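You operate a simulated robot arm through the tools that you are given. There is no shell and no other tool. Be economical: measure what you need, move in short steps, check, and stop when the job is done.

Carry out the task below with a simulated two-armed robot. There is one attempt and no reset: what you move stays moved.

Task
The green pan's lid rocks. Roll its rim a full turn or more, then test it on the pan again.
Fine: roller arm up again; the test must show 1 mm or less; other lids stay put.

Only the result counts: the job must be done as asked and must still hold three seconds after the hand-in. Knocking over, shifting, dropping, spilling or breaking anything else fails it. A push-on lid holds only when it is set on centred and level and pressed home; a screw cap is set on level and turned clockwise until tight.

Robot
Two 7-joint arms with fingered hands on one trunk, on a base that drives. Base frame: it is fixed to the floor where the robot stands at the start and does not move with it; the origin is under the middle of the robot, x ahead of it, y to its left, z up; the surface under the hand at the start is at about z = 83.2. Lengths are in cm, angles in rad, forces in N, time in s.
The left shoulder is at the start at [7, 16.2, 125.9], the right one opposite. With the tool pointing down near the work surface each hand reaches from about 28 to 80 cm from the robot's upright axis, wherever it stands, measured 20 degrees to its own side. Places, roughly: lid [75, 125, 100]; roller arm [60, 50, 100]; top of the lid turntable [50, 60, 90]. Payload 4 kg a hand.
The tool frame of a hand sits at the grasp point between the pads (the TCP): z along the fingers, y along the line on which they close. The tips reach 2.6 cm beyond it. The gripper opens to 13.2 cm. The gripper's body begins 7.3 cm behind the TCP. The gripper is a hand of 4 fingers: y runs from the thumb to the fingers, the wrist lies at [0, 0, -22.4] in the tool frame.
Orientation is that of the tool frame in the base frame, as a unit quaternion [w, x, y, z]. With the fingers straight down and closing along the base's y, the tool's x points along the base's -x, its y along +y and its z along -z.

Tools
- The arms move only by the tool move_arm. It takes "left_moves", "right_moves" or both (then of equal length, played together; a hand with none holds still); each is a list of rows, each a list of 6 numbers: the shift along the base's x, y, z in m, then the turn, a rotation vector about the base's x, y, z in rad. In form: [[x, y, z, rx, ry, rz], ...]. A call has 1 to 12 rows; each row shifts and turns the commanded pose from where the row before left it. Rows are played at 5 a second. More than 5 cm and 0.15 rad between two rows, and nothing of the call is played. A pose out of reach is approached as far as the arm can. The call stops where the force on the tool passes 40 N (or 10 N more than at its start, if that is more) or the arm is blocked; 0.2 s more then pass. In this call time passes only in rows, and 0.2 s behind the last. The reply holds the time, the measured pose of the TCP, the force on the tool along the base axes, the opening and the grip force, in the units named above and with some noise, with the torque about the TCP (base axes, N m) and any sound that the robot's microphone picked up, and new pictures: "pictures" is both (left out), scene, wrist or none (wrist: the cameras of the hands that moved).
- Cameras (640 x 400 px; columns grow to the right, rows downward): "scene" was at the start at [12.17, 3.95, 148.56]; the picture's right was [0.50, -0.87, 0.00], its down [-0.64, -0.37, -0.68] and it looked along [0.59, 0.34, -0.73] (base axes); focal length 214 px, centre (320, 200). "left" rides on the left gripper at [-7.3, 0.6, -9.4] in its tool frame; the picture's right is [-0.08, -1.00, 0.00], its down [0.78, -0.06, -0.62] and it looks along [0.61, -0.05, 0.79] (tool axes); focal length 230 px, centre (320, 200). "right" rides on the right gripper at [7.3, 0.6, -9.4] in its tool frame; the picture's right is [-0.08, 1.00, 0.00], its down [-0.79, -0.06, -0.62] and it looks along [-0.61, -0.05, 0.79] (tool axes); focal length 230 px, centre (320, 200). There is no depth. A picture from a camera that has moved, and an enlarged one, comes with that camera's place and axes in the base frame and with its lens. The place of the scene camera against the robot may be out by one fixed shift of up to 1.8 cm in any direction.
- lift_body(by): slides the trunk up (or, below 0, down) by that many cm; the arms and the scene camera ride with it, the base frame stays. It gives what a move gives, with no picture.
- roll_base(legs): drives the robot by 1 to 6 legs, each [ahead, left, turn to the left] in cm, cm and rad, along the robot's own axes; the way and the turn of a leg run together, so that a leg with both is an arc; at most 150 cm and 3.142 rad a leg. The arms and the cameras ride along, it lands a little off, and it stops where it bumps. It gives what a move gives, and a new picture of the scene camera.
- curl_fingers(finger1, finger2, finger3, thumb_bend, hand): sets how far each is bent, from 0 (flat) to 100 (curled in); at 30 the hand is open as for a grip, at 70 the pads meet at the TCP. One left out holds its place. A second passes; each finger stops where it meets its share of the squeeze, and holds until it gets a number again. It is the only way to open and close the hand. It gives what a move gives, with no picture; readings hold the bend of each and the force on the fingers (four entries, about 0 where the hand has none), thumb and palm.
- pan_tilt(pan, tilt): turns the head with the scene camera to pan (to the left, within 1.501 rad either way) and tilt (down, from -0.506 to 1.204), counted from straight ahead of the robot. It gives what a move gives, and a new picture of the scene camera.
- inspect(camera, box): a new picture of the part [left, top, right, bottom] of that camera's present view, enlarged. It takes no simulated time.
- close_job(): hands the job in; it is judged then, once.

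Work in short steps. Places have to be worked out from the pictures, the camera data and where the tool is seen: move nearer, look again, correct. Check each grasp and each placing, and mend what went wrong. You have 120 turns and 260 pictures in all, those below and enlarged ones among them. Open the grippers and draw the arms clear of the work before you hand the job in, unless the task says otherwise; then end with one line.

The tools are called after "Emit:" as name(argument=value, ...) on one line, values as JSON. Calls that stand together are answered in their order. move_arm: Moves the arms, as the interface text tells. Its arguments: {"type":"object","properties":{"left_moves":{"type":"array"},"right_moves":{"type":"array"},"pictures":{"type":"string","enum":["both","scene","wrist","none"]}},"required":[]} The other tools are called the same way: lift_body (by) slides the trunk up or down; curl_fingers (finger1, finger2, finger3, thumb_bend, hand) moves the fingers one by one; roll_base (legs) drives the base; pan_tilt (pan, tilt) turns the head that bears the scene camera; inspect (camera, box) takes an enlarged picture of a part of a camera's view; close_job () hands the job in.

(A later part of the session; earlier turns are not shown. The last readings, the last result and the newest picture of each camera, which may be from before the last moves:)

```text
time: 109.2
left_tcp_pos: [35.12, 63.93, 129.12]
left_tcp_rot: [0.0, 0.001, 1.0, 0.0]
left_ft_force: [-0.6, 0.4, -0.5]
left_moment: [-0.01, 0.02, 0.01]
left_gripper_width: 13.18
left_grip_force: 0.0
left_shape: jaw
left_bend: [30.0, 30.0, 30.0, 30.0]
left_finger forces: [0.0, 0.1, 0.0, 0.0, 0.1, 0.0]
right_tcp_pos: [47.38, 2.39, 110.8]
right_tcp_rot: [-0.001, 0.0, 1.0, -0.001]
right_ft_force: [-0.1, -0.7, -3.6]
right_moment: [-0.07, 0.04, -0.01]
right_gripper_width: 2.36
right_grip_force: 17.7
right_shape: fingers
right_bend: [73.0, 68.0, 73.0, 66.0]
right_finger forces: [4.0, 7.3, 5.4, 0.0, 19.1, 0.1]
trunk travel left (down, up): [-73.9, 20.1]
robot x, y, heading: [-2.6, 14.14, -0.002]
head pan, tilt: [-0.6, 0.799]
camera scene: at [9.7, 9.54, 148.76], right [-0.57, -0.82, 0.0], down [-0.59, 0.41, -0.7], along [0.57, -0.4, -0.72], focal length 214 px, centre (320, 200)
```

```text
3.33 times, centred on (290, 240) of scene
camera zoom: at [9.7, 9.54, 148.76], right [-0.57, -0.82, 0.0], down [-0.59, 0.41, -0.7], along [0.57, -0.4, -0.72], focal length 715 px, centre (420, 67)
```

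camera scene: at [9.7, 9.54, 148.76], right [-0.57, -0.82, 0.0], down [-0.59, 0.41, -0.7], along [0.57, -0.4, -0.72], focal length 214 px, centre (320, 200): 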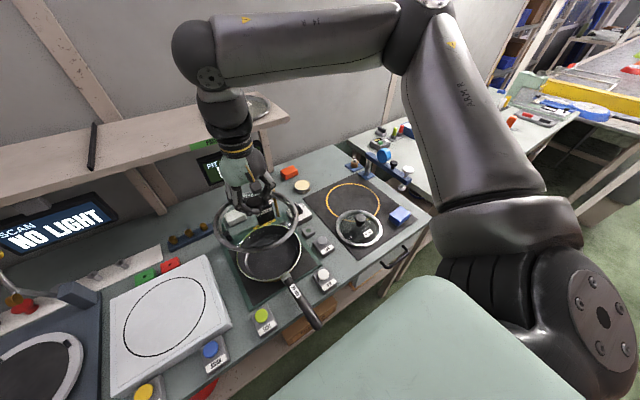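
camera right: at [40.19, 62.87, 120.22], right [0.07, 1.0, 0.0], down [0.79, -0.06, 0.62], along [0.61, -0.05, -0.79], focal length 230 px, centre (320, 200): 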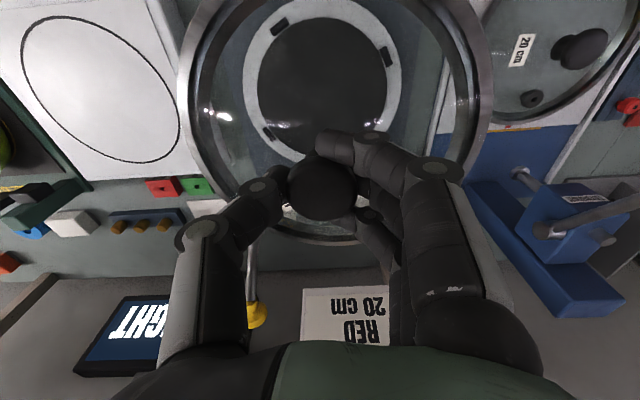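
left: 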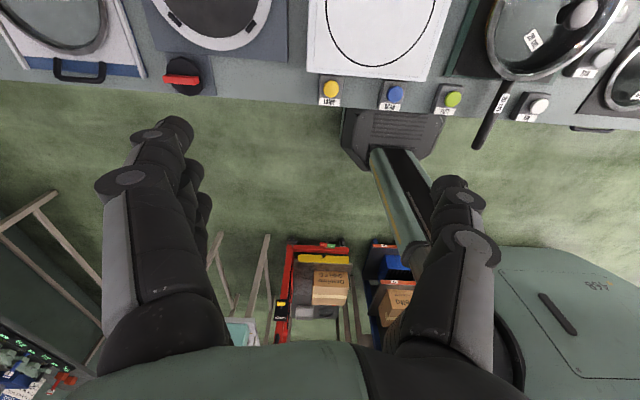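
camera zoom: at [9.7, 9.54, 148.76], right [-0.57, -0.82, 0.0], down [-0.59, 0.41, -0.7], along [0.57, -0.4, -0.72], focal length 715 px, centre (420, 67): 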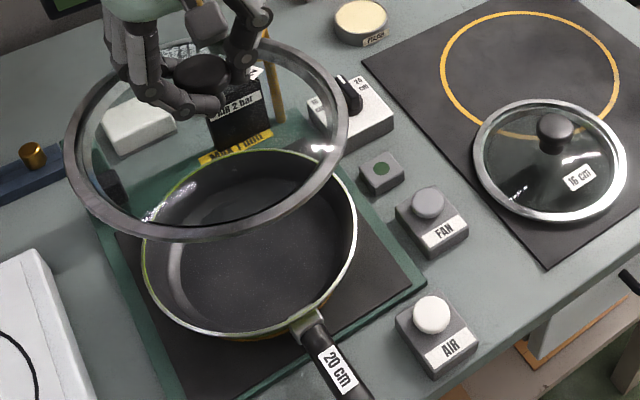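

Target above the pan is the old grip pose [47.6, 2.55]. I shift and lower to z ≈ 98, then check alignment.

Emit:
move_arm(right_moves=[[0.002, 0.0015, -0.04, 0, 0, 0], [0, 0, -0.04, 0, 0, 0], [0, 0, -0.04, 0, 0, 0], [0, 0, -0.008, 0, 0, 0]], pictures="wrist")

Emit:
inspect(camera="scene", box=[200, 190, 360, 300])

```text
time: 110.2
left_tcp_pos: [35.25, 63.87, 129.32]
left_tcp_rot: [0.001, 0.003, 1.0, 0.0]
left_ft_force: [0.0, 0.2, -0.1]
left_moment: [0.0, 0.0, -0.01]
left_gripper_width: 13.19
left_grip_force: 0.1
left_shape: jaw
left_bend: [30.0, 30.0, 30.0, 30.0]
left_finger forces: [0.0, 0.0, 0.0, 0.0, 0.0, 0.0]
right_tcp_pos: [47.55, 2.37, 98.11]
right_tcp_rot: [-0.001, 0.0, 1.0, -0.001]
right_ft_force: [1.1, 0.3, -4.0]
right_moment: [0.0, 0.03, 0.01]
right_gripper_width: 2.34
right_grip_force: 17.7
right_shape: fingers
right_bend: [73.0, 68.0, 73.0, 66.0]
right_finger forces: [4.0, 7.4, 5.6, 0.1, 18.8, 0.0]
trunk travel left (down, up): [-73.9, 20.1]
robot x, y, heading: [-1.9, 14.13, -0.003]
head pan, tilt: [-0.6, 0.799]
camera right: at [40.33, 3.03, 107.33], right [0.08, 1.0, 0.0], down [0.79, -0.06, 0.62], along [0.61, -0.05, -0.79], focal length 230 px, centre (320, 200)
```

right: 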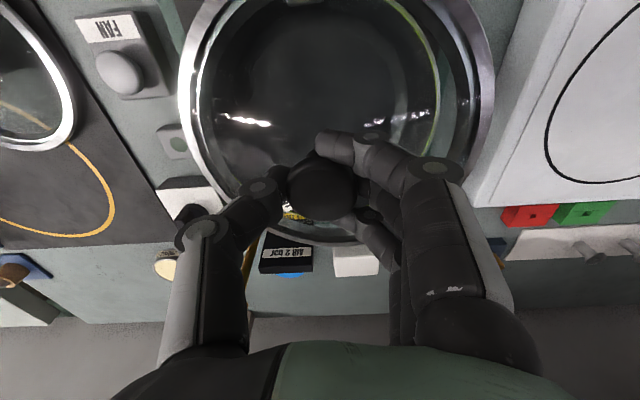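

```text
3.64 times, centred on (280, 245) of scene
camera zoom: at [9.71, 9.47, 148.76], right [-0.57, -0.82, 0.0], down [-0.59, 0.41, -0.7], along [0.57, -0.4, -0.72], focal length 780 px, centre (466, 36)
```

zoom: 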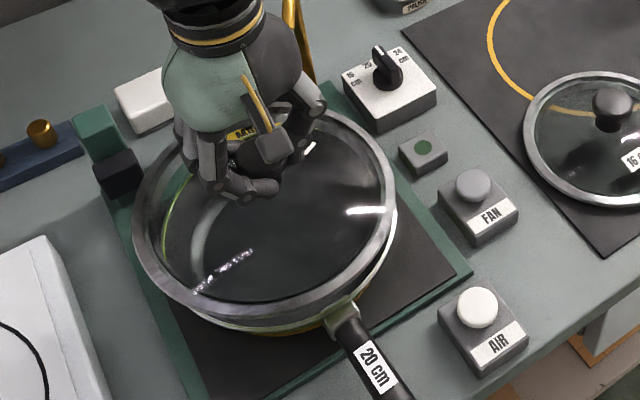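

The lid hangs tilted by about 0.08 rad (its +y side higher). I level it by rolling the hand −0.08 about x and check again.

Emit:
move_arm(right_moves=[[0, 0.001, 0, -0.08, 0, 0]], pictures="wrist")

Emit:
inspect(camera="scene", box=[200, 190, 360, 300])

```text
time: 110.6
left_tcp_pos: [35.24, 64.02, 129.33]
left_tcp_rot: [0.0, 0.002, 1.0, -0.001]
left_ft_force: [-0.5, -0.6, 0.4]
left_moment: [-0.01, 0.02, -0.01]
left_gripper_width: 13.18
left_grip_force: 0.0
left_shape: jaw
left_bend: [30.0, 30.0, 30.0, 30.0]
left_finger forces: [0.0, 0.0, 0.0, 0.0, 0.1, 0.0]
right_tcp_pos: [47.5, 2.56, 98.05]
right_tcp_rot: [-0.001, 0.0, 0.999, -0.043]
right_ft_force: [-0.9, 0.2, -3.8]
right_moment: [-0.02, 0.02, -0.03]
right_gripper_width: 2.31
right_grip_force: 18.1
right_shape: fingers
right_bend: [73.0, 68.0, 73.0, 66.0]
right_finger forces: [4.0, 7.4, 5.4, 0.0, 18.5, 0.1]
trunk travel left (down, up): [-73.9, 20.1]
robot x, y, heading: [-2.47, 13.78, -0.005]
head pan, tilt: [-0.6, 0.799]
camera right: at [40.31, 4.02, 107.25], right [0.08, 0.99, -0.08], down [0.79, -0.01, 0.62], along [0.61, -0.11, -0.78], focal length 230 px, centre (320, 200)
```

right: 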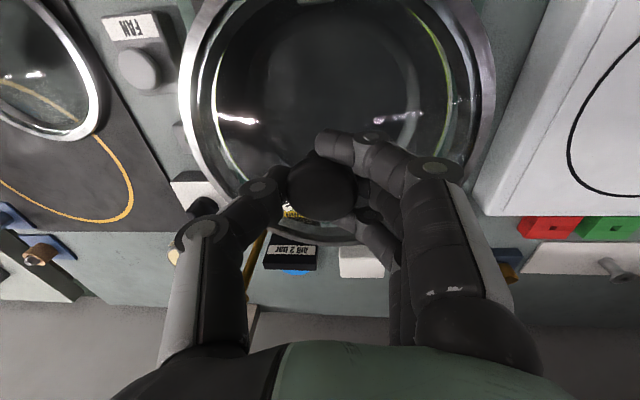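

```text
3.64 times, centred on (280, 245) of scene
camera zoom: at [9.72, 9.63, 148.76], right [-0.57, -0.82, 0.0], down [-0.59, 0.41, -0.7], along [0.57, -0.4, -0.72], focal length 780 px, centre (466, 36)
```

zoom: 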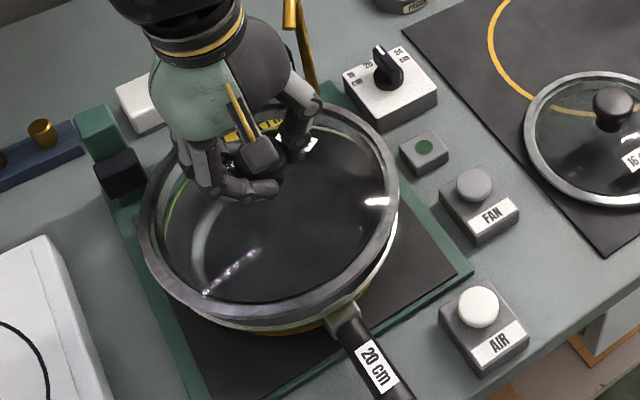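

Lid and pan now look concentric. I lower on in small steps.

Emit:
move_arm(right_moves=[[0, 0, -0.01, 0, 0, 0], [0, 0, -0.01, 0, 0, 0], [0, 0, -0.004, 0, 0, 0]], pictures="wrist")

Emit:
inspect(camera="scene", box=[200, 190, 360, 300])

```text
time: 111.4
left_tcp_pos: [35.2, 63.94, 129.29]
left_tcp_rot: [0.001, 0.002, 1.0, 0.0]
left_ft_force: [-0.8, 0.6, 0.1]
left_moment: [-0.02, 0.0, 0.0]
left_gripper_width: 13.16
left_grip_force: 0.0
left_shape: jaw
left_bend: [30.0, 30.0, 30.0, 30.0]
left_finger forces: [0.0, 0.0, 0.0, 0.1, 0.1, 0.0]
right_tcp_pos: [47.48, 2.51, 95.62]
right_tcp_rot: [-0.001, -0.001, 0.999, -0.04]
right_ft_force: [-0.7, -1.1, -5.0]
right_moment: [0.02, -0.01, 0.0]
right_gripper_width: 2.3
right_grip_force: 17.9
right_shape: fingers
right_bend: [73.0, 68.0, 73.0, 66.0]
right_finger forces: [4.1, 7.5, 5.5, 0.0, 18.5, 0.0]
trunk travel left (down, up): [-73.9, 20.1]
robot x, y, heading: [-2.05, 14.01, -0.004]
head pan, tilt: [-0.6, 0.799]
camera right: at [40.28, 3.88, 104.91], right [0.08, 0.99, -0.08], down [0.79, -0.01, 0.62], along [0.61, -0.11, -0.78], focal length 230 px, centre (320, 200)
```

right: 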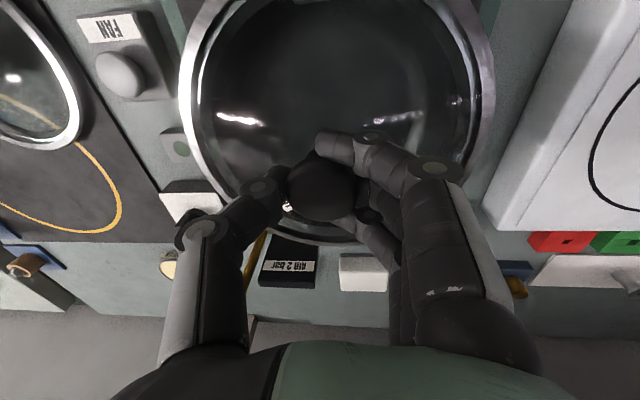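

```text
3.64 times, centred on (280, 245) of scene
camera zoom: at [9.69, 9.41, 148.76], right [-0.57, -0.82, 0.0], down [-0.59, 0.41, -0.7], along [0.57, -0.4, -0.72], focal length 780 px, centre (466, 36)
```

zoom: 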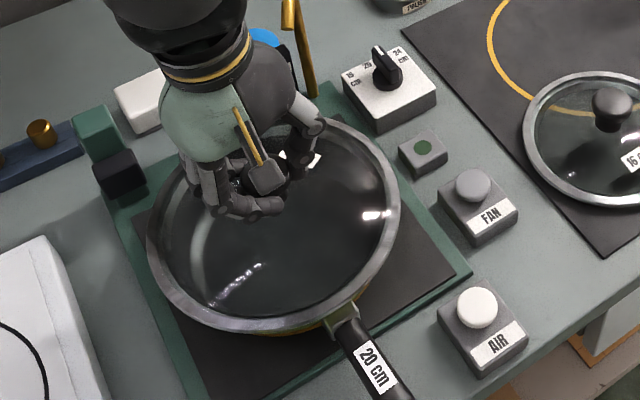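

Looks well aligned. Lowering until the lid rests.

Emit:
move_arm(right_moves=[[0, 0, -0.003, 0, 0, 0], [0, 0, -0.003, 0, 0, 0], [0, 0, -0.003, 0, 0, 0], [0, 0, -0.003, 0, 0, 0]], pictures="none")

Emit:
inspect(camera="scene", box=[200, 190, 360, 300])

```text
time: 112.4
left_tcp_pos: [35.22, 63.76, 129.27]
left_tcp_rot: [0.001, 0.002, 1.0, 0.0]
left_ft_force: [0.4, -0.3, -0.7]
left_moment: [-0.03, 0.0, -0.01]
left_gripper_width: 13.19
left_grip_force: 0.1
left_shape: jaw
left_bend: [30.0, 30.0, 30.0, 30.0]
left_finger forces: [0.1, 0.0, 0.0, 0.0, 0.0, 0.0]
right_tcp_pos: [47.62, 2.48, 94.52]
right_tcp_rot: [-0.001, -0.002, 0.999, -0.04]
right_ft_force: [-1.4, -0.1, -4.0]
right_moment: [-0.01, -0.04, -0.04]
right_gripper_width: 2.31
right_grip_force: 17.9
right_shape: fingers
right_bend: [73.0, 68.0, 73.0, 66.0]
right_finger forces: [4.1, 7.5, 5.5, 0.1, 18.4, 0.1]
trunk travel left (down, up): [-73.9, 20.1]
robot x, y, heading: [-2.4, 13.74, -0.004]
head pan, tilt: [-0.6, 0.799]
```

```text
3.64 times, centred on (280, 245) of scene
camera zoom: at [9.72, 9.44, 148.76], right [-0.57, -0.82, 0.0], down [-0.59, 0.41, -0.7], along [0.57, -0.4, -0.72], focal length 780 px, centre (466, 36)
```

zoom: 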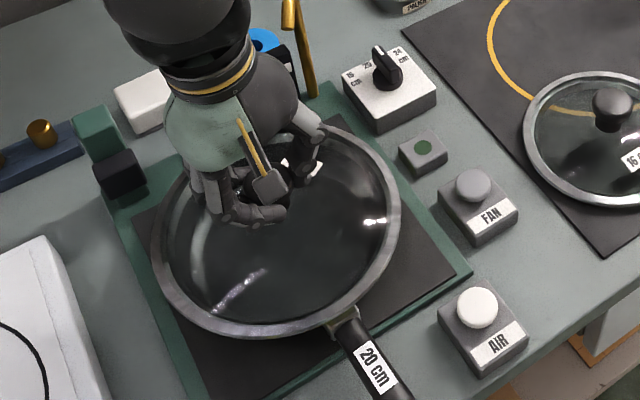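

Not yet touching; a few more millimetres.

Emit:
move_arm(right_moves=[[0, 0, -0.002, 0, 0, 0], [0, 0, -0.002, 0, 0, 0], [0, 0, -0.002, 0, 0, 0], [0, 0, -0.002, 0, 0, 0]], pictures="wrist")

Emit:
inspect(camera="scene", box=[200, 190, 360, 300])

```text
time: 113.4
left_tcp_pos: [35.04, 63.72, 129.34]
left_tcp_rot: [0.002, 0.002, 1.0, 0.0]
left_ft_force: [0.5, -0.4, -0.4]
left_moment: [0.01, -0.01, -0.02]
left_gripper_width: 13.19
left_grip_force: 0.1
left_shape: jaw
left_bend: [30.0, 30.0, 30.0, 30.0]
left_finger forces: [0.0, 0.0, 0.0, 0.1, 0.0, 0.1]
right_tcp_pos: [47.56, 2.41, 93.94]
right_tcp_rot: [0.0, 0.0, 0.999, -0.041]
right_ft_force: [5.2, -3.3, 17.9]
right_moment: [-0.03, -0.04, 0.06]
right_gripper_width: 1.96
right_grip_force: 19.4
right_shape: fingers
right_bend: [74.0, 70.0, 73.0, 67.0]
right_finger forces: [2.3, 12.6, 4.9, 0.0, 18.4, 0.0]
trunk travel left (down, up): [-73.9, 20.1]
robot x, y, heading: [-2.53, 14.37, -0.006]
head pan, tilt: [-0.6, 0.799]
camera right: at [40.3, 3.86, 103.04], right [0.08, 0.99, -0.08], down [0.78, -0.01, 0.62], along [0.62, -0.11, -0.78], focal length 230 px, centre (320, 200)
```

right: 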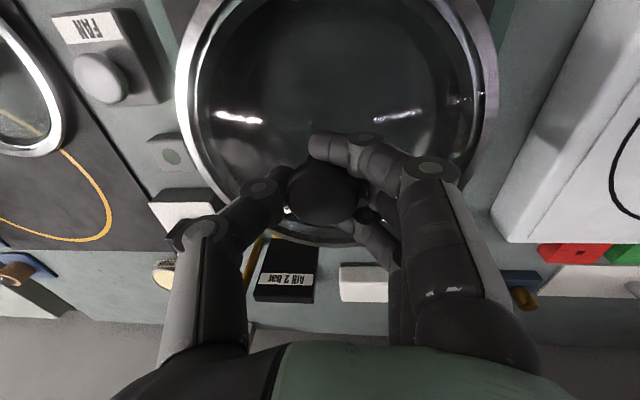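

```text
3.64 times, centred on (280, 245) of scene
camera zoom: at [9.55, 9.42, 148.81], right [-0.57, -0.82, 0.0], down [-0.59, 0.41, -0.7], along [0.57, -0.4, -0.72], focal length 780 px, centre (466, 36)
```

zoom: 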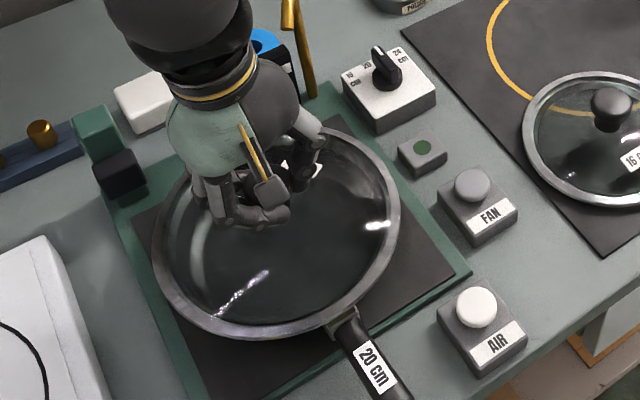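

It rests on the pan (18 N). I ease up, open in stages and let it settle.

Emit:
move_arm(right_moves=[[0, 0, 0.004, 0, 0, 0]], pictures="none")

Emit:
curl_fingers(hand="right", finger1=58, finger2=58, finger3=58, thumb_bend=58)

Emit:
move_arm(right_moves=[[0, 0, 0.006, 0, 0, 0]], pictures="none")

Emit:
curl_fingers(hand="right", finger1=40, finger2=40, finger3=40, thumb_bend=40)

Emit:
move_arm(right_moves=[[0, 0, 0.03, 0, 0, 0], [0, 0, 0.03, 0.04, 0, 0], [0, 0, 0.03, 0.04, 0, 0], [0, 0, 0.03, 0, 0, 0]])

```text
time: 113.8
left_tcp_pos: [35.05, 63.81, 129.27]
left_tcp_rot: [0.001, 0.002, 1.0, 0.0]
left_ft_force: [-1.0, 0.3, 0.7]
left_moment: [-0.02, 0.01, -0.01]
left_gripper_width: 13.17
left_grip_force: 0.0
left_shape: jaw
left_bend: [30.0, 30.0, 30.0, 30.0]
left_finger forces: [0.0, 0.0, 0.1, 0.0, 0.0, 0.0]
right_tcp_pos: [47.44, 2.37, 93.94]
right_tcp_rot: [-0.002, -0.001, 0.999, -0.04]
right_ft_force: [3.0, -1.0, 4.0]
right_moment: [0.12, -0.02, 0.05]
right_gripper_width: 1.9
right_grip_force: 19.5
right_shape: fingers
right_bend: [74.0, 70.0, 73.0, 67.0]
right_finger forces: [3.0, 11.6, 6.7, 0.1, 17.6, 0.0]
trunk travel left (down, up): [-73.9, 20.1]
robot x, y, heading: [-2.32, 14.27, -0.003]
head pan, tilt: [-0.6, 0.799]
```

```text
time: 114.8
left_tcp_pos: [35.09, 63.96, 129.31]
left_tcp_rot: [0.001, 0.002, 1.0, 0.0]
left_ft_force: [0.6, 0.4, 0.6]
left_moment: [-0.02, -0.02, -0.02]
left_gripper_width: 13.16
left_grip_force: 0.1
left_shape: jaw
left_bend: [30.0, 30.0, 30.0, 30.0]
left_finger forces: [0.0, 0.0, 0.0, 0.0, 0.1, 0.0]
right_tcp_pos: [47.52, 2.54, 94.04]
right_tcp_rot: [-0.001, -0.001, 0.999, -0.04]
right_ft_force: [0.4, 0.0, 0.0]
right_moment: [0.0, 0.0, -0.01]
right_gripper_width: 4.77
right_grip_force: 0.1
right_shape: fingers
right_bend: [57.0, 57.0, 57.0, 57.0]
right_finger forces: [0.0, 0.0, 0.1, 0.0, 0.1, 0.0]
trunk travel left (down, up): [-73.9, 20.1]
robot x, y, heading: [-2.21, 13.98, -0.004]
head pan, tilt: [-0.6, 0.799]
```

```text
time: 115.2
left_tcp_pos: [35.12, 63.87, 129.35]
left_tcp_rot: [0.002, 0.002, 1.0, 0.0]
left_ft_force: [0.7, 0.5, 0.5]
left_moment: [0.04, -0.01, -0.01]
left_gripper_width: 13.22
left_grip_force: 0.0
left_shape: jaw
left_bend: [30.0, 30.0, 30.0, 30.0]
left_finger forces: [0.0, 0.1, 0.1, 0.0, 0.0, 0.0]
right_tcp_pos: [47.39, 2.46, 94.64]
right_tcp_rot: [-0.001, -0.001, 0.999, -0.04]
right_ft_force: [0.9, -0.3, 0.3]
right_moment: [-0.01, 0.0, -0.02]
right_gripper_width: 4.74
right_grip_force: 0.1
right_shape: fingers
right_bend: [57.0, 57.0, 57.0, 57.0]
right_finger forces: [0.0, 0.0, 0.1, 0.0, 0.1, 0.1]
trunk travel left (down, up): [-73.9, 20.1]
robot x, y, heading: [-2.29, 14.21, -0.003]
head pan, tilt: [-0.6, 0.799]
```

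```text
time: 116.2
left_tcp_pos: [35.03, 63.73, 129.31]
left_tcp_rot: [0.001, 0.002, 1.0, 0.0]
left_ft_force: [0.1, 0.0, -0.6]
left_moment: [0.0, -0.02, 0.04]
left_gripper_width: 13.17
left_grip_force: 0.0
left_shape: jaw
left_bend: [30.0, 30.0, 30.0, 30.0]
left_finger forces: [0.0, 0.0, 0.1, 0.0, 0.0, 0.1]
right_tcp_pos: [47.48, 2.53, 94.61]
right_tcp_rot: [0.0, -0.001, 0.999, -0.041]
right_ft_force: [0.6, -0.9, -0.6]
right_moment: [-0.03, -0.01, 0.01]
right_gripper_width: 10.28
right_grip_force: 0.0
right_shape: fingers
right_bend: [40.0, 40.0, 40.0, 40.0]
right_finger forces: [0.1, 0.0, 0.0, 0.1, 0.1, 0.1]
trunk travel left (down, up): [-73.9, 20.1]
robot x, y, heading: [-2.17, 14.08, -0.006]
head pan, tilt: [-0.6, 0.799]
```

```text
time: 117.2
left_tcp_pos: [34.95, 63.96, 129.31]
left_tcp_rot: [0.002, 0.002, 1.0, 0.0]
left_ft_force: [-0.6, 0.7, 0.9]
left_moment: [0.01, -0.01, -0.02]
left_gripper_width: 13.18
left_grip_force: 0.0
left_shape: jaw
left_bend: [30.0, 30.0, 30.0, 30.0]
left_finger forces: [0.0, 0.0, 0.0, 0.1, 0.1, 0.0]
right_tcp_pos: [47.35, 2.35, 106.74]
right_tcp_rot: [-0.001, -0.001, 1.0, 0.0]
right_ft_force: [-0.4, -0.3, 0.4]
right_moment: [-0.01, -0.03, -0.01]
right_gripper_width: 10.32
right_grip_force: 0.0
right_shape: fingers
right_bend: [40.0, 40.0, 40.0, 40.0]
right_finger forces: [0.0, 0.0, 0.0, 0.0, 0.0, 0.0]
trunk travel left (down, up): [-73.9, 20.1]
robot x, y, heading: [-1.98, 14.0, -0.006]
head pan, tilt: [-0.6, 0.799]
camera scene: at [9.53, 9.55, 148.77], right [-0.57, -0.82, 0.0], down [-0.59, 0.41, -0.7], along [0.57, -0.4, -0.72], focal length 214 px, centre (320, 200)
camera right: at [40.15, 3.15, 116.02], right [0.08, 1.0, 0.0], down [0.79, -0.06, 0.62], along [0.61, -0.05, -0.79], focal length 230 px, centre (320, 200)
```

scene: 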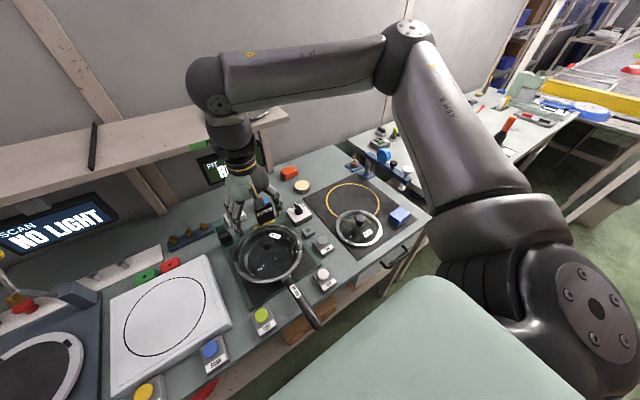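
right: 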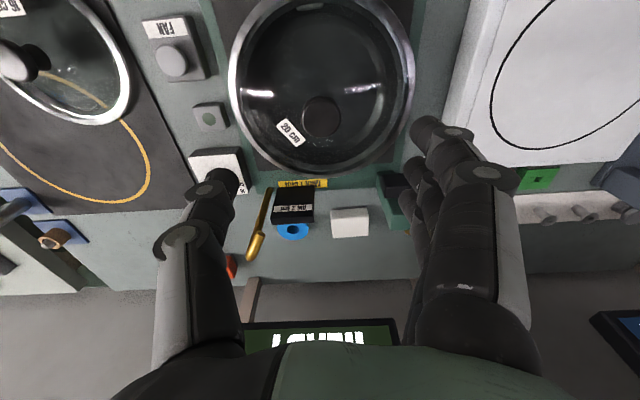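

I check closely how the lid sits on the pan before testing.

Emit:
inspect(camera="right", box=[190, 0, 450, 180])

Emit:
inspect(camera="scene", box=[210, 205, 330, 300])

```text
2.22 times, centred on (320, 90) of right
camera zoom: at [40.15, 3.15, 116.02], right [0.08, 1.0, 0.0], down [0.79, -0.06, 0.62], along [0.61, -0.05, -0.79], focal length 511 px, centre (320, 444)
```

zoom: 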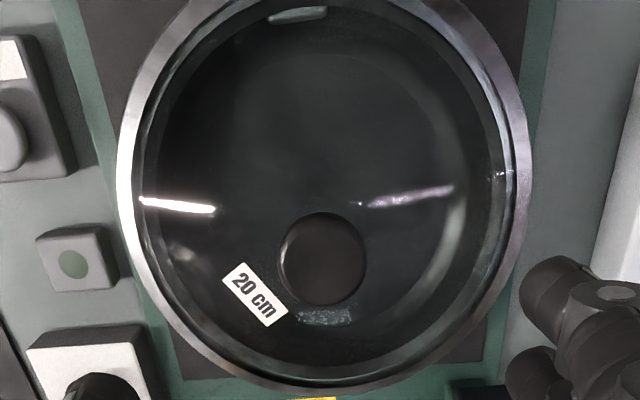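

```text
4.21 times, centred on (270, 252) of scene
camera zoom: at [9.53, 9.55, 148.77], right [-0.57, -0.82, 0.0], down [-0.59, 0.41, -0.7], along [0.57, -0.4, -0.72], focal length 903 px, centre (530, -21)
```

zoom: 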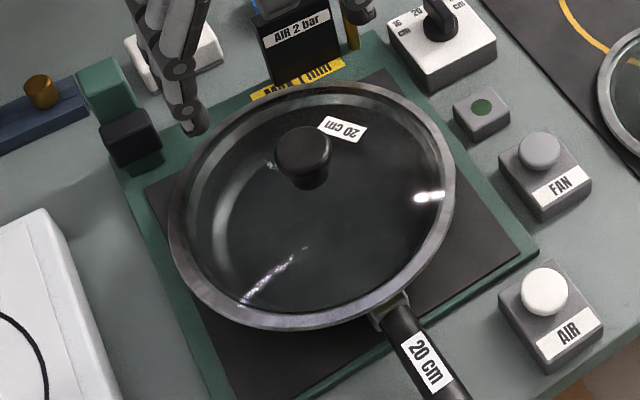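

The lid sits squarely. I close the fingers and go to TEST at [31.9, 12.4].

Emit:
curl_fingers(hand="right", finger1=70, finger2=70, finger3=70, thumb_bend=70)

Emit:
move_arm(right_moves=[[-0.039, 0.025, 0, 0, 0, 0], [-0.039, 0.025, 0, 0, 0, 0], [-0.039, 0.025, 0, 0, 0, 0], [-0.0375, 0.0255, 0, 0, 0, 0], [0, 0, -0.045, 0, 0, 0], [0, 0, -0.045, 0, 0, 0], [0, 0, -0.045, 0, 0, 0], [0, 0, -0.03, 0, 0, 0]], pictures="wrist")

```text
time: 118.2
left_tcp_pos: [35.22, 63.89, 129.21]
left_tcp_rot: [0.001, 0.002, 1.0, 0.0]
left_ft_force: [0.4, -0.2, 0.3]
left_moment: [-0.01, 0.0, -0.02]
left_gripper_width: 13.2
left_grip_force: 0.0
left_shape: jaw
left_bend: [30.0, 30.0, 30.0, 30.0]
left_finger forces: [0.0, 0.0, 0.0, 0.0, 0.0, 0.0]
right_tcp_pos: [47.43, 2.29, 106.61]
right_tcp_rot: [-0.001, -0.001, 1.0, -0.001]
right_ft_force: [0.3, 0.1, -1.0]
right_moment: [-0.03, -0.03, 0.01]
right_gripper_width: 1.45
right_grip_force: 0.1
right_shape: fingers
right_bend: [70.0, 70.0, 70.0, 70.0]
right_finger forces: [0.0, 0.0, 0.0, 0.0, 0.0, 0.0]
trunk travel left (down, up): [-73.9, 20.1]
robot x, y, heading: [-2.09, 14.06, -0.0]
head pan, tilt: [-0.6, 0.799]
```

```text
time: 120.0
left_tcp_pos: [35.1, 63.8, 129.33]
left_tcp_rot: [0.001, 0.001, 1.0, 0.0]
left_ft_force: [0.2, -0.6, -0.6]
left_moment: [0.01, 0.01, 0.04]
left_gripper_width: 13.19
left_grip_force: 0.1
left_shape: jaw
left_bend: [30.0, 30.0, 30.0, 30.0]
left_finger forces: [0.0, 0.1, 0.0, 0.0, 0.0, 0.0]
right_tcp_pos: [32.1, 12.49, 90.24]
right_tcp_rot: [-0.001, -0.001, 1.0, 0.0]
right_ft_force: [-0.1, 0.0, -0.4]
right_moment: [-0.01, 0.01, 0.0]
right_gripper_width: 1.43
right_grip_force: 0.1
right_shape: fingers
right_bend: [70.0, 70.0, 70.0, 70.0]
right_finger forces: [0.1, 0.0, 0.0, 0.1, 0.0, 0.0]
trunk travel left (down, up): [-73.9, 20.1]
robot x, y, heading: [-2.31, 14.0, -0.001]
head pan, tilt: [-0.6, 0.799]
camera right: at [24.9, 13.12, 99.45], right [0.08, 1.0, 0.0], down [0.79, -0.06, 0.62], along [0.61, -0.05, -0.79], focal length 230 px, centre (320, 200)
```

right: 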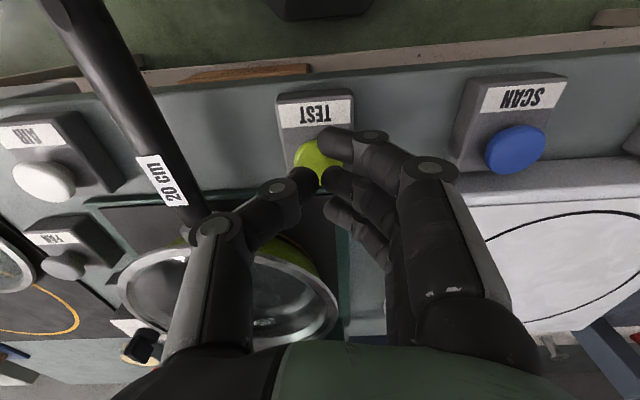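

Over the button. I press as before.

Emit:
move_arm(right_moves=[[-0.002, 0, -0.01, 0, 0, 0], [0, 0, -0.009, 0, 0, 0], [0, 0, -0.003, 0, 0, 0], [0, 0, -0.003, 0, 0, 0], [0, 0, -0.003, 0, 0, 0]], pictures="scene")

Emit:
inspect(camera="scene", box=[170, 120, 330, 220])

```text
time: 121.2
left_tcp_pos: [34.92, 63.79, 129.44]
left_tcp_rot: [0.002, 0.002, 1.0, 0.0]
left_ft_force: [0.2, 0.1, -0.7]
left_moment: [0.0, 0.01, 0.04]
left_gripper_width: 13.18
left_grip_force: 0.0
left_shape: jaw
left_bend: [30.0, 30.0, 30.0, 30.0]
left_finger forces: [0.0, 0.0, 0.0, 0.1, 0.0, 0.0]
right_tcp_pos: [31.9, 12.55, 87.5]
right_tcp_rot: [0.003, 0.0, 1.0, 0.001]
right_ft_force: [3.0, -3.9, 36.4]
right_moment: [-0.31, -0.15, 0.04]
right_gripper_width: 1.47
right_grip_force: 18.3
right_shape: fingers
right_bend: [70.0, 71.0, 70.0, 70.0]
right_finger forces: [0.0, 6.2, 5.6, 0.1, 24.3, 0.0]
trunk travel left (down, up): [-73.9, 20.1]
robot x, y, heading: [-2.6, 13.91, -0.0]
head pan, tilt: [-0.6, 0.799]
heard: click
camera scene: at [9.39, 9.38, 148.84], right [-0.57, -0.82, 0.0], down [-0.59, 0.41, -0.7], along [0.57, -0.4, -0.72], focal length 214 px, centre (320, 200)
```

scene: 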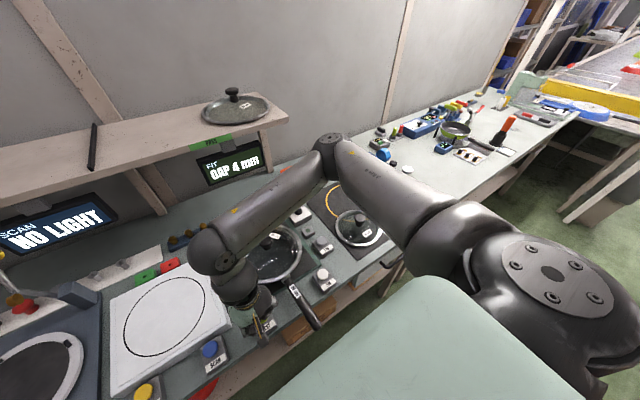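

```text
4.00 times, centred on (250, 170) of scene
camera zoom: at [9.39, 9.38, 148.84], right [-0.57, -0.82, 0.0], down [-0.59, 0.41, -0.7], along [0.57, -0.4, -0.72], focal length 858 px, centre (600, 320)
```

zoom: 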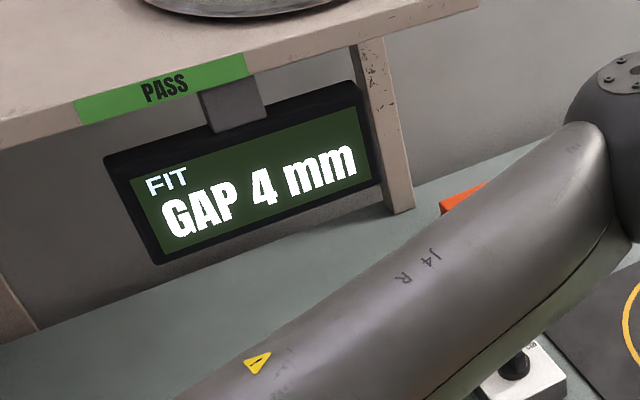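

Still 4 mm. Working it out: the lid was centred when I set it down, but it ended 1.1 cm off; my over-push made the roller slip off the rim and shove the lid aside. I repeat the rolling and will stop at first roller contact. First I pick the lid up again.

Emit:
move_arm(right_moves=[[0, 0, 0.045, 0, 0, 0], [0, 0, 0.045, 0, 0, 0], [0, 0, 0.045, 0, 0, 0], [0, 0, 0.045, 0, 0, 0], [0.039, -0.025, 0, 0, 0, 0], [0.039, -0.025, 0, 0, 0, 0], [0.039, -0.025, 0, 0, 0, 0], [0.039, -0.025, 0, 0, 0, 0]], pictures="none")

Emit:
curl_fingers(hand="right", finger1=42, finger2=42, finger3=42, thumb_bend=42)

Emit:
inspect(camera="right", box=[0, 0, 640, 400])

```text
time: 123.0
left_tcp_pos: [35.24, 63.7, 129.29]
left_tcp_rot: [0.0, 0.002, 1.0, 0.0]
left_ft_force: [-0.2, -0.6, 0.5]
left_moment: [0.0, 0.0, 0.0]
left_gripper_width: 13.18
left_grip_force: 0.1
left_shape: jaw
left_bend: [30.0, 30.0, 30.0, 30.0]
left_finger forces: [0.0, 0.1, 0.0, 0.0, 0.0, 0.0]
right_tcp_pos: [47.61, 2.37, 105.24]
right_tcp_rot: [-0.001, -0.001, 1.0, 0.0]
right_ft_force: [0.1, -0.4, -0.2]
right_moment: [0.01, -0.01, 0.0]
right_gripper_width: 1.42
right_grip_force: 0.1
right_shape: fingers
right_bend: [70.0, 70.0, 70.0, 70.0]
right_finger forces: [0.1, 0.0, 0.1, 0.0, 0.1, 0.0]
trunk travel left (down, up): [-73.9, 20.1]
robot x, y, heading: [-2.11, 14.1, -0.002]
head pan, tilt: [-0.6, 0.799]
```

```text
time: 124.0
left_tcp_pos: [35.15, 63.87, 129.47]
left_tcp_rot: [0.001, 0.001, 1.0, 0.0]
left_ft_force: [-0.2, -0.6, 0.1]
left_moment: [0.02, 0.0, 0.0]
left_gripper_width: 13.2
left_grip_force: 0.0
left_shape: jaw
left_bend: [30.0, 30.0, 30.0, 30.0]
left_finger forces: [0.1, 0.1, 0.1, 0.1, 0.1, 0.0]
right_tcp_pos: [47.49, 2.49, 105.43]
right_tcp_rot: [-0.001, -0.001, 1.0, -0.001]
right_ft_force: [-0.1, -0.8, -0.4]
right_moment: [-0.01, 0.01, -0.03]
right_gripper_width: 9.64
right_grip_force: 0.1
right_shape: fingers
right_bend: [42.0, 42.0, 42.0, 42.0]
right_finger forces: [0.0, 0.0, 0.1, 0.0, 0.1, 0.1]
trunk travel left (down, up): [-73.9, 20.1]
robot x, y, heading: [-2.38, 14.32, -0.0]
head pan, tilt: [-0.6, 0.799]
```

```text
1.00 times, centred on (320, 200) of right (not enlarged: the box is as wide or as high as the picture)
camera zoom: at [40.21, 3.23, 114.67], right [0.08, 1.0, 0.0], down [0.79, -0.06, 0.62], along [0.61, -0.05, -0.79], focal length 230 px, centre (320, 200)
```

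zoom: 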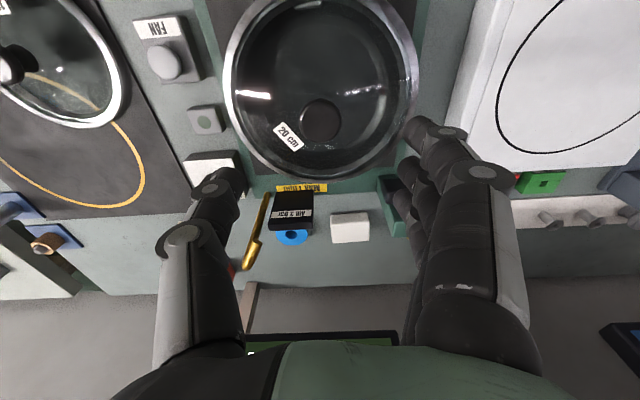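

Knob is right under the hand. I descend, grip, tighten and lift.

Emit:
move_arm(right_moves=[[0, 0.001, -0.04, 0, 0, 0], [0, 0, -0.04, 0, 0, 0], [0, 0, -0.027, 0, 0, 0]], pictures="none")

Emit:
curl_fingers(hand="right", finger1=64, finger2=64, finger3=64, thumb_bend=64)

Emit:
curl_fingers(hand="right", finger1=75, finger2=75, finger3=75, thumb_bend=75)

Emit:
move_arm(right_moves=[[0, 0, 0.005, 0, 0, 0], [0, 0, 0.015, 0, 0, 0], [0, 0, 0.03, 0, 0, 0], [0, 0, 0.04, 0, 0, 0], [0, 0, 0.04, 0, 0, 0], [0, 0, 0.03, 0, 0, 0]], pictures="wrist")

```text
time: 124.8
left_tcp_pos: [35.13, 63.88, 129.32]
left_tcp_rot: [0.0, 0.002, 1.0, 0.0]
left_ft_force: [1.0, 0.6, -0.2]
left_moment: [-0.02, -0.01, -0.02]
left_gripper_width: 13.19
left_grip_force: 0.0
left_shape: jaw
left_bend: [30.0, 30.0, 30.0, 30.0]
left_finger forces: [0.0, 0.1, 0.1, 0.1, 0.0, 0.0]
right_tcp_pos: [47.52, 2.66, 94.7]
right_tcp_rot: [-0.001, 0.0, 1.0, 0.0]
right_ft_force: [0.3, -0.1, 0.8]
right_moment: [0.0, 0.0, -0.01]
right_gripper_width: 9.67
right_grip_force: 0.1
right_shape: fingers
right_bend: [42.0, 42.0, 42.0, 42.0]
right_finger forces: [0.1, 0.1, 0.0, 0.1, 0.0, 0.0]
trunk travel left (down, up): [-73.9, 20.1]
robot x, y, heading: [-2.08, 14.18, -0.007]
head pan, tilt: [-0.6, 0.799]
```

```text
time: 125.8
left_tcp_pos: [35.11, 63.74, 129.26]
left_tcp_rot: [0.001, 0.002, 1.0, 0.0]
left_ft_force: [-0.8, 1.0, 0.0]
left_moment: [-0.01, 0.01, 0.03]
left_gripper_width: 13.19
left_grip_force: 0.1
left_shape: jaw
left_bend: [30.0, 30.0, 30.0, 30.0]
left_finger forces: [0.1, 0.0, 0.1, 0.0, 0.0, 0.1]
right_tcp_pos: [47.44, 2.59, 94.73]
right_tcp_rot: [0.0, -0.001, 1.0, 0.0]
right_ft_force: [1.0, -1.7, 0.9]
right_moment: [-0.01, 0.01, 0.01]
right_gripper_width: 3.4
right_grip_force: 4.5
right_shape: fingers
right_bend: [64.0, 60.0, 64.0, 62.0]
right_finger forces: [0.0, 3.3, 0.1, 0.0, 5.3, 0.0]
trunk travel left (down, up): [-73.9, 20.1]
robot x, y, heading: [-2.3, 14.55, -0.001]
head pan, tilt: [-0.6, 0.799]
```

```text
time: 126.8
left_tcp_pos: [35.21, 63.76, 129.26]
left_tcp_rot: [0.0, 0.002, 1.0, 0.0]
left_ft_force: [0.1, 0.6, 0.0]
left_moment: [0.03, 0.01, -0.02]
left_gripper_width: 13.19
left_grip_force: 0.1
left_shape: jaw
left_bend: [30.0, 30.0, 30.0, 30.0]
left_finger forces: [0.0, 0.0, 0.1, 0.0, 0.0, 0.0]
right_tcp_pos: [47.58, 2.71, 94.75]
right_tcp_rot: [-0.001, -0.001, 1.0, -0.002]
right_ft_force: [0.1, 0.5, -2.8]
right_moment: [-0.05, 0.01, 0.02]
right_gripper_width: 2.42
right_grip_force: 19.8
right_shape: fingers
right_bend: [73.0, 67.0, 72.0, 65.0]
right_finger forces: [3.8, 8.2, 6.0, 0.0, 20.4, 0.1]
trunk travel left (down, up): [-73.9, 20.1]
robot x, y, heading: [-2.36, 14.07, -0.005]
head pan, tilt: [-0.6, 0.799]
```

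```text
time: 128.2
left_tcp_pos: [35.11, 63.79, 129.35]
left_tcp_rot: [0.003, 0.001, 1.0, 0.0]
left_ft_force: [-0.1, 0.2, -0.2]
left_moment: [0.02, -0.03, -0.01]
left_gripper_width: 13.21
left_grip_force: 0.0
left_shape: jaw
left_bend: [30.0, 30.0, 30.0, 30.0]
left_finger forces: [0.0, 0.0, 0.0, 0.1, 0.0, 0.1]
right_tcp_pos: [47.49, 2.62, 110.71]
right_tcp_rot: [-0.002, -0.001, 1.0, 0.0]
right_ft_force: [0.8, 0.8, -3.7]
right_moment: [-0.03, 0.02, -0.02]
right_gripper_width: 2.39
right_grip_force: 19.1
right_shape: fingers
right_bend: [73.0, 68.0, 72.0, 65.0]
right_finger forces: [3.7, 7.3, 6.1, 0.0, 20.1, 0.0]
trunk travel left (down, up): [-73.9, 20.1]
robot x, y, heading: [-2.39, 14.58, -0.003]
head pan, tilt: [-0.6, 0.799]
camera right: at [40.22, 3.26, 119.95], right [0.08, 1.0, 0.0], down [0.79, -0.06, 0.61], along [0.61, -0.05, -0.79], focal length 230 px, centre (320, 200)
```

right: 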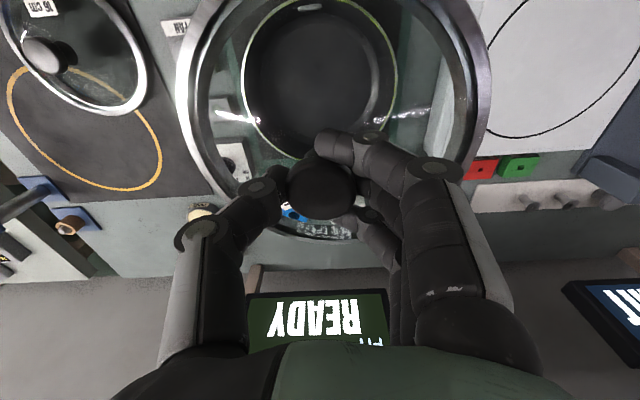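

Same slight tilt; I level it by −0.08, drive 59.8 cm left and lower toward the ring centre [48.4, 62.4].

Emit:
move_arm(right_moves=[[0, 0, 0, -0.08, 0, 0]], pictures="none")

Emit:
roll_base(legs=[[0, 59.8, 0]])

Emit:
move_arm(right_moves=[[0.01, 0, -0.03, 0, 0, 0], [0, 0, -0.04, 0, 0, 0], [0, 0, -0.04, 0, 0, 0], [0, 0, -0.03, 0, 0, 0]], pictures="wrist")

Emit:
inspect(camera="scene", box=[200, 190, 340, 300])

```text
time: 128.6
left_tcp_pos: [35.24, 64.05, 129.13]
left_tcp_rot: [0.001, 0.002, 1.0, -0.001]
left_ft_force: [0.1, -0.3, -0.2]
left_moment: [-0.04, 0.02, 0.03]
left_gripper_width: 13.16
left_grip_force: 0.0
left_shape: jaw
left_bend: [30.0, 30.0, 30.0, 30.0]
left_finger forces: [0.0, 0.0, 0.1, 0.0, 0.1, 0.0]
right_tcp_pos: [47.54, 2.7, 110.68]
right_tcp_rot: [0.0, -0.001, 0.999, -0.041]
right_ft_force: [0.4, 0.2, -4.2]
right_moment: [-0.04, 0.01, 0.01]
right_gripper_width: 2.39
right_grip_force: 17.9
right_shape: fingers
right_bend: [73.0, 68.0, 72.0, 65.0]
right_finger forces: [3.7, 7.1, 5.8, 0.0, 19.7, 0.0]
trunk travel left (down, up): [-73.9, 20.1]
robot x, y, heading: [-2.38, 14.41, -0.005]
head pan, tilt: [-0.6, 0.799]
```

```text
time: 132.0
left_tcp_pos: [35.3, 123.67, 129.44]
left_tcp_rot: [0.001, 0.001, 1.0, 0.0]
left_ft_force: [-0.4, -0.6, 0.2]
left_moment: [0.0, -0.01, 0.02]
left_gripper_width: 13.19
left_grip_force: 0.1
left_shape: jaw
left_bend: [30.0, 30.0, 30.0, 30.0]
left_finger forces: [0.0, 0.0, 0.1, 0.1, 0.0, 0.1]
right_tcp_pos: [47.74, 62.38, 110.61]
right_tcp_rot: [-0.001, -0.001, 0.999, -0.04]
right_ft_force: [0.0, 0.2, -2.2]
right_moment: [0.01, 0.01, -0.02]
right_gripper_width: 2.35
right_grip_force: 17.7
right_shape: fingers
right_bend: [73.0, 68.0, 72.0, 65.0]
right_finger forces: [3.6, 7.1, 5.7, 0.0, 19.4, 0.0]
trunk travel left (down, up): [-73.9, 20.1]
robot x, y, heading: [-2.09, 73.93, -0.0]
head pan, tilt: [-0.6, 0.799]
camera scene: at [9.89, 69.21, 148.76], right [-0.57, -0.82, 0.0], down [-0.59, 0.41, -0.7], along [0.57, -0.4, -0.72], focal length 214 px, centre (320, 200)
```

scene: 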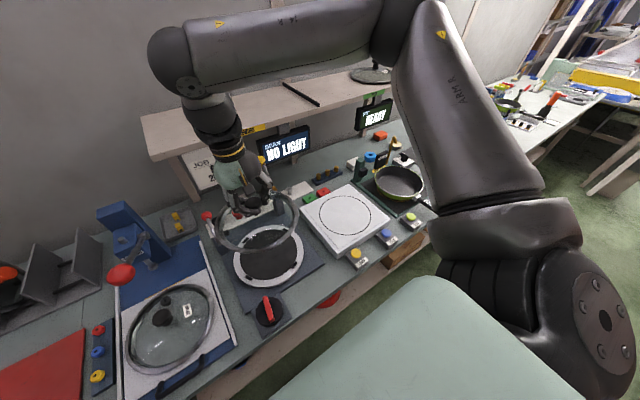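

```text
time: 133.0
left_tcp_pos: [35.41, 123.6, 129.22]
left_tcp_rot: [0.002, 0.001, 1.0, 0.001]
left_ft_force: [0.3, 1.5, 0.3]
left_moment: [0.0, 0.02, 0.01]
left_gripper_width: 13.2
left_grip_force: 0.0
left_shape: jaw
left_bend: [30.0, 30.0, 30.0, 30.0]
left_finger forces: [0.1, 0.1, 0.0, 0.0, 0.0, 0.0]
right_tcp_pos: [48.89, 62.51, 96.5]
right_tcp_rot: [-0.001, -0.001, 0.999, -0.04]
right_ft_force: [1.2, -0.3, -4.2]
right_moment: [0.0, 0.01, 0.0]
right_gripper_width: 2.17
right_grip_force: 18.0
right_shape: fingers
right_bend: [74.0, 68.0, 73.0, 66.0]
right_finger forces: [3.5, 7.5, 6.4, 0.0, 18.5, 0.1]
trunk travel left (down, up): [-73.9, 20.1]
robot x, y, heading: [-2.08, 73.93, -0.003]
head pan, tilt: [-0.6, 0.799]
camera right: at [41.6, 63.87, 105.77], right [0.08, 0.99, -0.08], down [0.79, -0.01, 0.62], along [0.61, -0.11, -0.78], focal length 230 px, centre (320, 200)
```

right: 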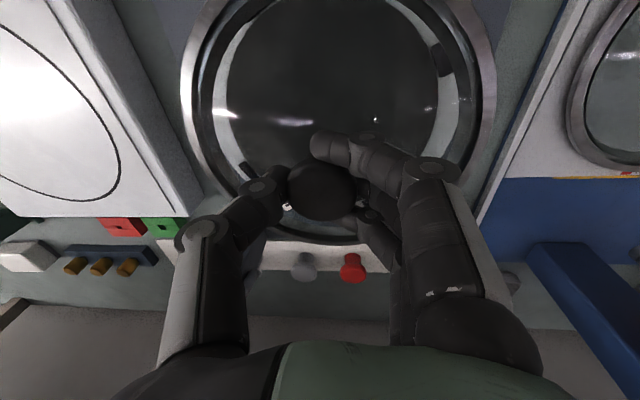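

```text
3.64 times, centred on (270, 245) of scene
camera zoom: at [10.01, 69.27, 148.76], right [-0.57, -0.82, 0.0], down [-0.59, 0.41, -0.7], along [0.57, -0.4, -0.72], focal length 780 px, centre (502, 36)
```

zoom: 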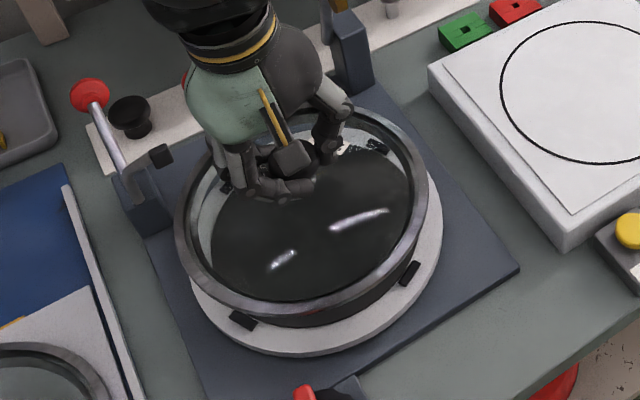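

The lid still hangs about 0.06 rad tilted, shifting its rim to +y. I level it further, correct the position and lower to just above the ring.

Emit:
move_arm(right_moves=[[-0.003, -0.002, 0, -0.063, 0, 0], [0, 0, -0.015, 0, 0, 0], [0, 0, -0.01, 0, 0, 0]], pictures="wrist")

Emit:
inspect(camera="scene", box=[200, 190, 340, 300])

```text
time: 133.8
left_tcp_pos: [35.4, 123.66, 129.3]
left_tcp_rot: [0.001, 0.0, 1.0, 0.0]
left_ft_force: [-0.2, -0.8, 0.2]
left_moment: [0.01, -0.01, 0.02]
left_gripper_width: 13.19
left_grip_force: 0.1
left_shape: jaw
left_bend: [30.0, 30.0, 30.0, 30.0]
left_finger forces: [0.1, 0.0, 0.0, 0.0, 0.0, 0.0]
right_tcp_pos: [48.43, 62.25, 94.13]
right_tcp_rot: [0.001, -0.001, 0.997, -0.071]
right_ft_force: [0.8, 0.6, -4.1]
right_moment: [0.0, -0.01, 0.02]
right_gripper_width: 2.13
right_grip_force: 17.7
right_shape: fingers
right_bend: [74.0, 69.0, 73.0, 66.0]
right_finger forces: [3.5, 7.5, 6.5, 0.0, 18.1, 0.1]
trunk travel left (down, up): [-73.9, 20.1]
robot x, y, heading: [-2.03, 74.03, -0.002]
head pan, tilt: [-0.6, 0.799]
camera right: at [41.23, 64.26, 103.28], right [0.08, 0.99, -0.14], down [0.79, 0.03, 0.62], along [0.61, -0.16, -0.77], focal length 230 px, centre (320, 200)
```

right: 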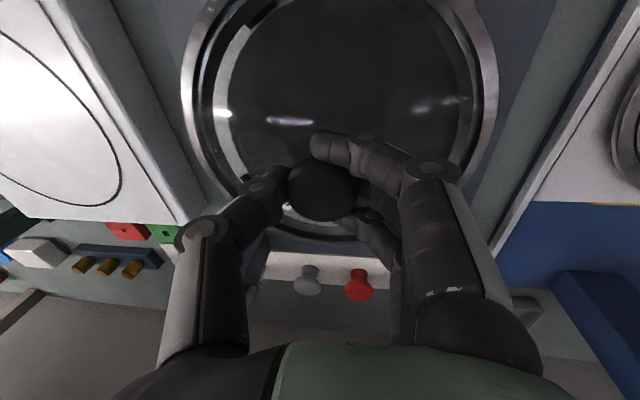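

```text
3.64 times, centred on (270, 245) of scene
camera zoom: at [9.91, 69.26, 148.76], right [-0.57, -0.82, 0.0], down [-0.59, 0.41, -0.7], along [0.57, -0.4, -0.72], focal length 780 px, centre (502, 36)
```

zoom: 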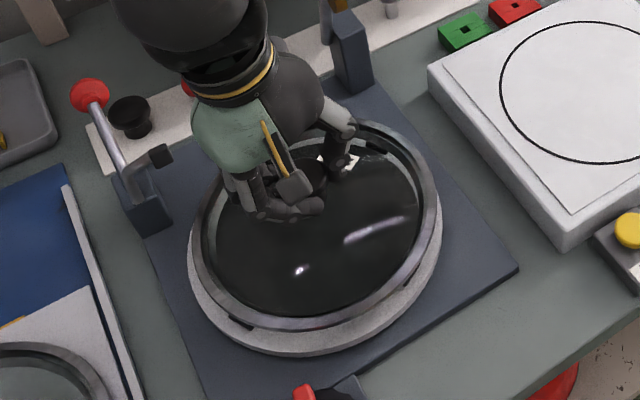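

Centred well in the scene view (column match); I shift +3 mm in x and set it down.

Emit:
move_arm(right_moves=[[0.003, 0, -0.005, 0, 0, 0], [0, 0, -0.004, 0, 0, 0], [0, 0, -0.003, 0, 0, 0], [0, 0, -0.003, 0, 0, 0], [0, 0, -0.003, 0, 0, 0]], pictures="wrist")

Emit:
inspect(camera="scene", box=[200, 190, 340, 300])

```text
time: 135.0
left_tcp_pos: [35.23, 123.73, 129.28]
left_tcp_rot: [0.0, 0.0, 1.0, 0.0]
left_ft_force: [0.2, 0.3, -0.1]
left_moment: [0.0, -0.01, -0.02]
left_gripper_width: 13.18
left_grip_force: 0.0
left_shape: jaw
left_bend: [30.0, 30.0, 30.0, 30.0]
left_finger forces: [0.1, 0.0, 0.0, 0.0, 0.0, 0.0]
right_tcp_pos: [48.67, 62.22, 92.35]
right_tcp_rot: [-0.002, -0.001, 0.997, -0.072]
right_ft_force: [-0.1, 0.0, -1.3]
right_moment: [0.09, -0.01, -0.03]
right_gripper_width: 2.15
right_grip_force: 17.5
right_shape: fingers
right_bend: [74.0, 69.0, 73.0, 66.0]
right_finger forces: [3.4, 7.7, 5.9, 0.0, 18.2, 0.1]
trunk travel left (down, up): [-73.9, 20.1]
robot x, y, heading: [-2.3, 73.71, -0.003]
head pan, tilt: [-0.6, 0.799]
camera right: at [41.49, 64.28, 101.47], right [0.08, 0.99, -0.14], down [0.79, 0.03, 0.62], along [0.61, -0.16, -0.77], focal length 230 px, centre (320, 200)
```

right: 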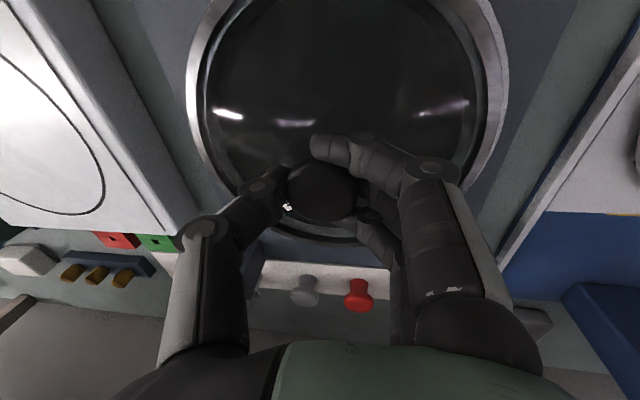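

```text
3.64 times, centred on (270, 245) of scene
camera zoom: at [9.87, 69.3, 148.77], right [-0.57, -0.82, 0.0], down [-0.59, 0.41, -0.7], along [0.57, -0.4, -0.72], focal length 780 px, centre (502, 36)
```

zoom: 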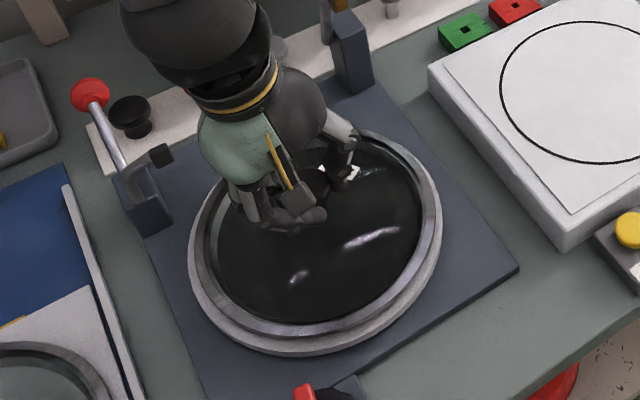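

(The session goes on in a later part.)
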